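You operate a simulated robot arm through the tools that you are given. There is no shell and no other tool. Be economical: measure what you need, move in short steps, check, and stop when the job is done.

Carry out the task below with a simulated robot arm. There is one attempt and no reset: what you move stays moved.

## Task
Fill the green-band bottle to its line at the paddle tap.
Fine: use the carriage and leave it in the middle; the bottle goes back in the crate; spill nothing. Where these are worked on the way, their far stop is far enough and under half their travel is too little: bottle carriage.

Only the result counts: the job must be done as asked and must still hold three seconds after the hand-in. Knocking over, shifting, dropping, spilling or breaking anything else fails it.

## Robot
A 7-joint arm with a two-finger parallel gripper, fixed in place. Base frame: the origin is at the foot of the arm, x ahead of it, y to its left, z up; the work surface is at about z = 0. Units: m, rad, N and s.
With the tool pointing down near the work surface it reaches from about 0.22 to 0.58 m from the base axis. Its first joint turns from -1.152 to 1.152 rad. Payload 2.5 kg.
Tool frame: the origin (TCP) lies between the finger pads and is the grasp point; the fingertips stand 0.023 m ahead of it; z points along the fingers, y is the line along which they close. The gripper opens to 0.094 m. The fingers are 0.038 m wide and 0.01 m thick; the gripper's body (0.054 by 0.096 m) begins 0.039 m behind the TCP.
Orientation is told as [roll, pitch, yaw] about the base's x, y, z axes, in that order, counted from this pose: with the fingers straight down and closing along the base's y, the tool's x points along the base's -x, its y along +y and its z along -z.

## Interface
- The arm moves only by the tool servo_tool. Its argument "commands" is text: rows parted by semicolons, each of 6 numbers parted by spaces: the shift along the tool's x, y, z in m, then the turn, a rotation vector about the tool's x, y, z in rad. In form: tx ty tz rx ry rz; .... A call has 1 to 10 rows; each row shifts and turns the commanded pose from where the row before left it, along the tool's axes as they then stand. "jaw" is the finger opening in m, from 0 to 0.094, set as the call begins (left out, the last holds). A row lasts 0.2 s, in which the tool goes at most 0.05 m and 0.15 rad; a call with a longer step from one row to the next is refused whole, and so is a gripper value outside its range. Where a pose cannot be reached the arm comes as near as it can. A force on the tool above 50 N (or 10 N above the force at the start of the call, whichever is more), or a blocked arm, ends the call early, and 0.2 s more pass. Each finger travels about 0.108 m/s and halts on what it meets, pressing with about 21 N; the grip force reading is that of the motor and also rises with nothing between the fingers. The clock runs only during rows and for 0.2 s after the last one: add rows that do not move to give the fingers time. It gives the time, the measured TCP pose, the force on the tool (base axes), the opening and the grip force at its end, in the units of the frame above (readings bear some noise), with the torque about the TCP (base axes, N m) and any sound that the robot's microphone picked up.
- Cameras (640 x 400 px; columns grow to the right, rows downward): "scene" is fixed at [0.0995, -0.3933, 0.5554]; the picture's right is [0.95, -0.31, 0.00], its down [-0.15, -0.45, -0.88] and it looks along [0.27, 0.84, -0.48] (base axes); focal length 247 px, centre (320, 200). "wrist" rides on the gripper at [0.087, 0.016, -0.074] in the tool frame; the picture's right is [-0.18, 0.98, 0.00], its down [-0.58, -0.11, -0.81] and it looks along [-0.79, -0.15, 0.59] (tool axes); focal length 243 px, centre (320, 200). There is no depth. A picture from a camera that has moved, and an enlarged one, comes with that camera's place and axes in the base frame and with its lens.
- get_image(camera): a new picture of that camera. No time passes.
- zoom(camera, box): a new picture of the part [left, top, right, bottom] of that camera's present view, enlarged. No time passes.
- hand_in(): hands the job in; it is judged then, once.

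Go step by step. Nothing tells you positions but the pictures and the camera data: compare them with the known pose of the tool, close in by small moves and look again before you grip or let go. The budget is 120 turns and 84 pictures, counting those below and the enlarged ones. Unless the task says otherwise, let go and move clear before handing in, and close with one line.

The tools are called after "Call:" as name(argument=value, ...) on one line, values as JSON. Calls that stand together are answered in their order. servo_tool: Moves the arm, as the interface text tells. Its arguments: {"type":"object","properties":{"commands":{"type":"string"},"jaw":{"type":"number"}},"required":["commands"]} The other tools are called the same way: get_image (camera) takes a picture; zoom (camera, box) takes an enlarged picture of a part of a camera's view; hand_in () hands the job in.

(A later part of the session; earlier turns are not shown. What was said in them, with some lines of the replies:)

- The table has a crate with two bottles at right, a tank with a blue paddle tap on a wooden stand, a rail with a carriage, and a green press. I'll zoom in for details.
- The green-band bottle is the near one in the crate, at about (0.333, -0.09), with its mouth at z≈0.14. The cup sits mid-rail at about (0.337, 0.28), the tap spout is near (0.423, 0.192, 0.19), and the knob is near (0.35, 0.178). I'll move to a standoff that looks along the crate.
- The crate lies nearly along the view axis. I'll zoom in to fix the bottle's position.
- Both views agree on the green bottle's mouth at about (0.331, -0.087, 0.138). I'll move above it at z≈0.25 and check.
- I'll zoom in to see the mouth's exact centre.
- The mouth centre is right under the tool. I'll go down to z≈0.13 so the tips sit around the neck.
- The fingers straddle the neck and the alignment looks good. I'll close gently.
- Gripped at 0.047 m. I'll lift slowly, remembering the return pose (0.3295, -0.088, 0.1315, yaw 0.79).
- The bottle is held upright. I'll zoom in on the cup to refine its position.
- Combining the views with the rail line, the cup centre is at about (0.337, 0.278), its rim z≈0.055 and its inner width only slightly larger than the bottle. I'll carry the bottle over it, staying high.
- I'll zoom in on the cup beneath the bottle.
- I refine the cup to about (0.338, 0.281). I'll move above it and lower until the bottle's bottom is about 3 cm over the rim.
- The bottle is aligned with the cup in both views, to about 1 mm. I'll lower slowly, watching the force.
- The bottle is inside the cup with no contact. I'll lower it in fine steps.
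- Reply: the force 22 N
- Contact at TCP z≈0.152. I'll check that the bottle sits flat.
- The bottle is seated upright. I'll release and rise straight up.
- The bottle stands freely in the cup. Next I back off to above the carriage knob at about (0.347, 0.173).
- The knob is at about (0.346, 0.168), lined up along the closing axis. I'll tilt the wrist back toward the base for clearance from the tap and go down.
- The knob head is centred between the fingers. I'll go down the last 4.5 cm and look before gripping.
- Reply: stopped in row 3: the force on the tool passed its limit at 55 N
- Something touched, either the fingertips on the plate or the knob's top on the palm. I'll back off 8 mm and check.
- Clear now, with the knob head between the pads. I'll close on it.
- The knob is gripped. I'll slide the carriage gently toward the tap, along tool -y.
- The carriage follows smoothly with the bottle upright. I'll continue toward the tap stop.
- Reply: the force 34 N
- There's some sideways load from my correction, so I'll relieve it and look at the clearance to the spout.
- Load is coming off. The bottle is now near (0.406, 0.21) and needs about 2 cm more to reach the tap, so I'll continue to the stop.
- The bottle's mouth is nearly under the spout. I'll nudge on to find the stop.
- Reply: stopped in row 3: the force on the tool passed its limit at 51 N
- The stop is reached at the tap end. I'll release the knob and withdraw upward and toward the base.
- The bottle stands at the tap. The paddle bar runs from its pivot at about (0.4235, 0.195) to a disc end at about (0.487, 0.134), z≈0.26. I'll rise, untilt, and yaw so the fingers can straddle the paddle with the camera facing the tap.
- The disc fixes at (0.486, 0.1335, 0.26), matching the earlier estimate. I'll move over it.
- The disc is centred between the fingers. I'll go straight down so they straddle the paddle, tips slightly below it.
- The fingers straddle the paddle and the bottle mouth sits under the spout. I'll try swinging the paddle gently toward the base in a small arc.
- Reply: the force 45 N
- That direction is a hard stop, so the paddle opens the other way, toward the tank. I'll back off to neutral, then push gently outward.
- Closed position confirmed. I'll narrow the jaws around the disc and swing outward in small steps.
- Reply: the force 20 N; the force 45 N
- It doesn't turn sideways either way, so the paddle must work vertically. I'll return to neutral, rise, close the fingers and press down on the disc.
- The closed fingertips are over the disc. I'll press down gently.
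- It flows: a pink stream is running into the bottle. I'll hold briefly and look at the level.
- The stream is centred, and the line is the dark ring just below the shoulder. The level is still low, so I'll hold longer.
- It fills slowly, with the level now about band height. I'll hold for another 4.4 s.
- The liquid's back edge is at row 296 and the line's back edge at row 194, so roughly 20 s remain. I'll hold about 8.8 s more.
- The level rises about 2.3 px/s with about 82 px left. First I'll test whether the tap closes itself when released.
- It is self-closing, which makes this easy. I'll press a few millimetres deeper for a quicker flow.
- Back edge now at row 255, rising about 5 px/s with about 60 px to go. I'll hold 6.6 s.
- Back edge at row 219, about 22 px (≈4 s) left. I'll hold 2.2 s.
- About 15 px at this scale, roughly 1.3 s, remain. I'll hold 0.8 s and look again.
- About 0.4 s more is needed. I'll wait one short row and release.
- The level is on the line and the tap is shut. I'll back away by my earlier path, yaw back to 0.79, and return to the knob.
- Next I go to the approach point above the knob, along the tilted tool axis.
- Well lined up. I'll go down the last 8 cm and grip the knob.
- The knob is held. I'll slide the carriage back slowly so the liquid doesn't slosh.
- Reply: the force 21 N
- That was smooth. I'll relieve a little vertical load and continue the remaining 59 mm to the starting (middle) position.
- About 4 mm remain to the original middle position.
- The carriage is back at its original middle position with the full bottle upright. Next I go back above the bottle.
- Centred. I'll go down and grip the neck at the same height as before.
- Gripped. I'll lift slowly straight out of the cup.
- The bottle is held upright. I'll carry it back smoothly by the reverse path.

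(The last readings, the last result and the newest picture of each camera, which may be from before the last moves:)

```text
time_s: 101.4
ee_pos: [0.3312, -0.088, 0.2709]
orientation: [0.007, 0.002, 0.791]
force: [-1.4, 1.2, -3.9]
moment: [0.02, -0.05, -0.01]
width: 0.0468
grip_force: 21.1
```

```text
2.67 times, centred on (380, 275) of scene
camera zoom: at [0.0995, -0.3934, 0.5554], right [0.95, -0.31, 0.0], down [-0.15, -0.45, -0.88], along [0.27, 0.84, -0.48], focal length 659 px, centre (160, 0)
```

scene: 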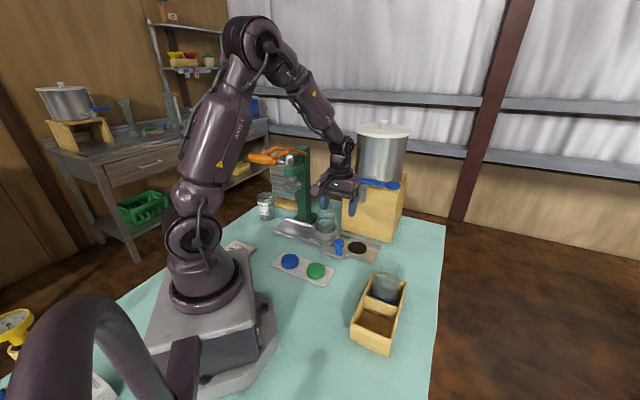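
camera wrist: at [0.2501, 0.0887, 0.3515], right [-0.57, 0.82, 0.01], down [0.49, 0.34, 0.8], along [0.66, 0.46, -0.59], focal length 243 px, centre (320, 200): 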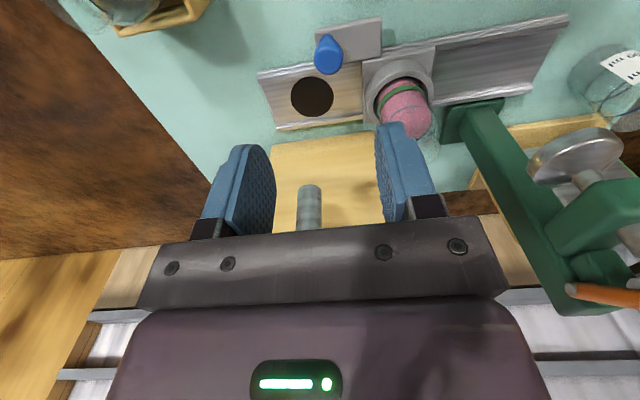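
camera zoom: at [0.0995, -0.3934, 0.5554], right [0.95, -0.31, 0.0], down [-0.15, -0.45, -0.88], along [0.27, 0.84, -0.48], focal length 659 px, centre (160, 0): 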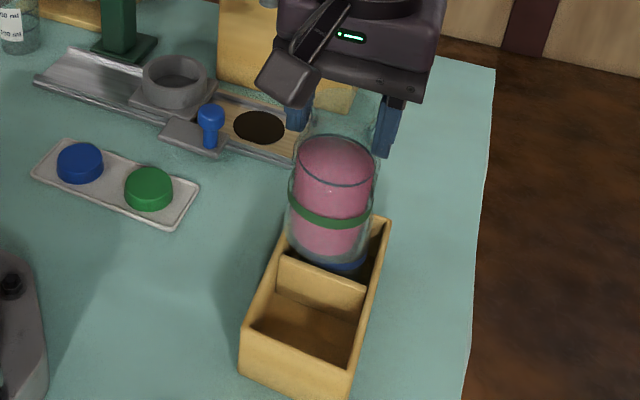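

I'm above the home cell. I'll lower in steady steps, with a check before the floor.

Call:
servo_tool(commands="0.001 0 0.006 0 0 0;0 0 0.012 0 0 0;0 0 0.016 0 0 0;0 0 0.016 0 0 0;0 0 0.014 0 0 0;0 0 0.01 0 0 0;0 0 0.006 0 0 0;0 0 0 0 0 0")

Call:
zoom(camera="scene", box=[330, 220, 430, 350])

Call:
zoom(camera="wrist", box=[200, 0, 460, 180])

```text
time_s: 103.2
ee_pos: [0.3295, -0.088, 0.1896]
orientation: [0.006, 0.002, 0.792]
force: [-0.6, 0.7, -2.8]
moment: [0.01, 0.0, 0.0]
width: 0.0467
grip_force: 20.9
```

```text
3.08 times, centred on (380, 285) of scene
camera zoom: at [0.0995, -0.3934, 0.5554], right [0.95, -0.31, 0.0], down [-0.15, -0.45, -0.88], along [0.27, 0.84, -0.48], focal length 760 px, centre (135, -62)
```

zoom: 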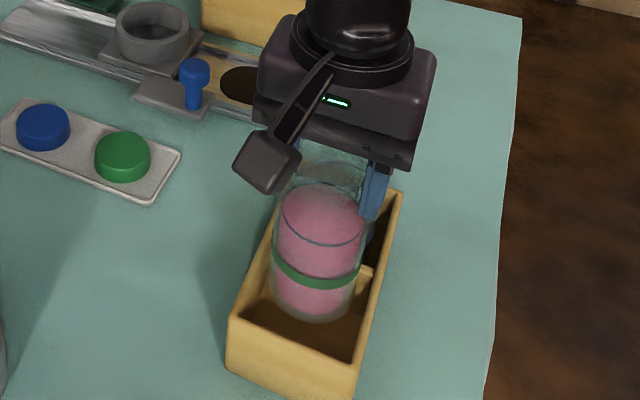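

```text
2.22 times, centred on (330, 90) of wrist
camera zoom: at [0.2575, -0.1398, 0.2642], right [-0.57, 0.82, 0.01], down [0.49, 0.33, 0.81], along [0.66, 0.46, -0.59], focal length 539 px, centre (298, 444)
```

zoom: 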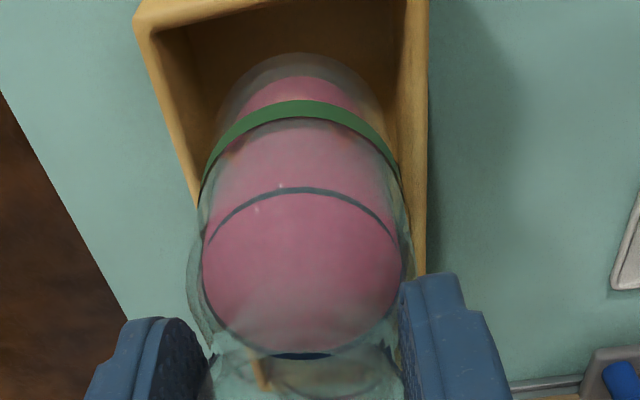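

The bottle is entering the cell cleanly. I'll keep lowering.

Call:
servo_tool(commands="0 0 0.006 0 0 0;0 0 0.01 0 0 0;0 0 0.01 0 0 0;0 0 0.01 0 0 0;0 0 0.008 0 0 0;0 0 0.004 0 0 0;0 0 0 0 0 0")

Call:
servo_tool(commands="0 0 0.003 0 0 0;0 0 0.002 0 0 0;0 0 0 0 0 0")

```text
time_s: 104.8
ee_pos: [0.3304, -0.0889, 0.1419]
orientation: [0.007, 0.002, 0.793]
force: [0.6, -0.2, -3.2]
moment: [-0.01, 0.01, -0.01]
width: 0.0469
grip_force: 21.2
```

```text
time_s: 105.6
ee_pos: [0.3283, -0.0889, 0.1374]
orientation: [0.007, 0.0, 0.792]
force: [-0.1, 0.7, -3.5]
moment: [0.02, 0.04, 0.0]
width: 0.0468
grip_force: 21.0
```

Still free; the floor should be near TCP z≈0.134. I'll take fine steps.

Call:
servo_tool(commands="0 0 0.0015 0 0 0;0 0 0.0015 0 0 0;0 0 0 0 0 0")

```text
time_s: 106.4
ee_pos: [0.3294, -0.0874, 0.1352]
orientation: [0.007, 0.002, 0.792]
force: [0.1, -0.1, -2.8]
moment: [0.02, 0.0, 0.01]
width: 0.0467
grip_force: 21.0
```

Call:
servo_tool(commands="0 0 0.0015 0 0 0;0 0 0 0 0 0")

```text
time_s: 107.0
ee_pos: [0.3294, -0.0878, 0.1336]
orientation: [0.008, 0.0, 0.794]
force: [-4.9, 4.1, 14.9]
moment: [0.2, 0.1, 0.06]
width: 0.047
grip_force: 20.7
```

There's floor contact at the expected height. I'll release and rise.

Call:
servo_tool(commands="0 0 0 0 0 0;0 0 0 0 0 0;0 0 0 0 0 0", jaw=0.086)

Call:
servo_tool(commands="0 0 -0.015 0 0 0;0 0 -0.03 0 0 0;0 0 -0.04 0 0 0;0 0 -0.04 0 0 0;0 0 -0.03 0 0 0;0 0 0 0 0 0")

Call:
get_image(camera="scene")

Call:
zoom(camera="scene", box=[340, 250, 420, 350])

```text
time_s: 107.8
ee_pos: [0.3292, -0.0889, 0.1314]
orientation: [0.007, 0.002, 0.792]
force: [-0.3, 0.1, -0.4]
moment: [0.02, 0.0, -0.04]
width: 0.0859
grip_force: 0.1
```

```text
time_s: 109.2
ee_pos: [0.3285, -0.0886, 0.2872]
orientation: [0.008, 0.002, 0.794]
force: [0.1, -0.3, -0.7]
moment: [0.02, 0.02, 0.02]
width: 0.086
grip_force: 0.1
```

```text
4 pictures are left
```

scene: 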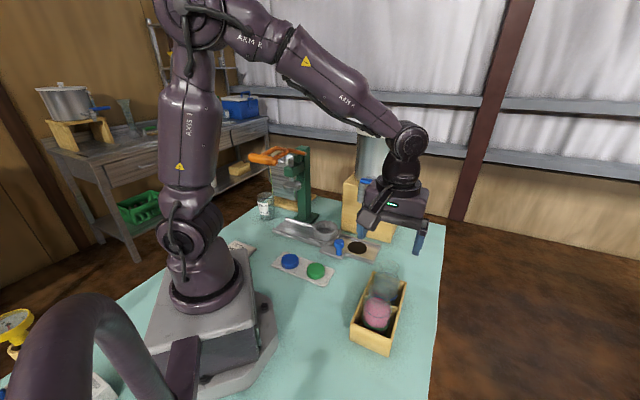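

```text
4.00 times, centred on (380, 300) of scene
camera zoom: at [0.0995, -0.3933, 0.5554], right [0.95, -0.31, 0.0], down [-0.15, -0.45, -0.88], along [0.27, 0.84, -0.48], focal length 988 px, centre (80, -200)
```

zoom: 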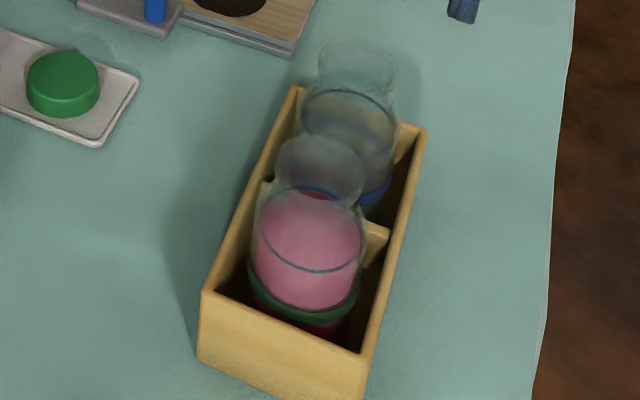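

The filled bottle stands upright in its crate cell, the carriage is in the middle, the tap is closed and the arm is clear. I'm handing in.

Call:
hand_in()

```text
The job is handed in.
```

I filled the green-band bottle to its line at the paddle tap and put it back in the crate. The carriage is back in the middle, and I saw no spills.
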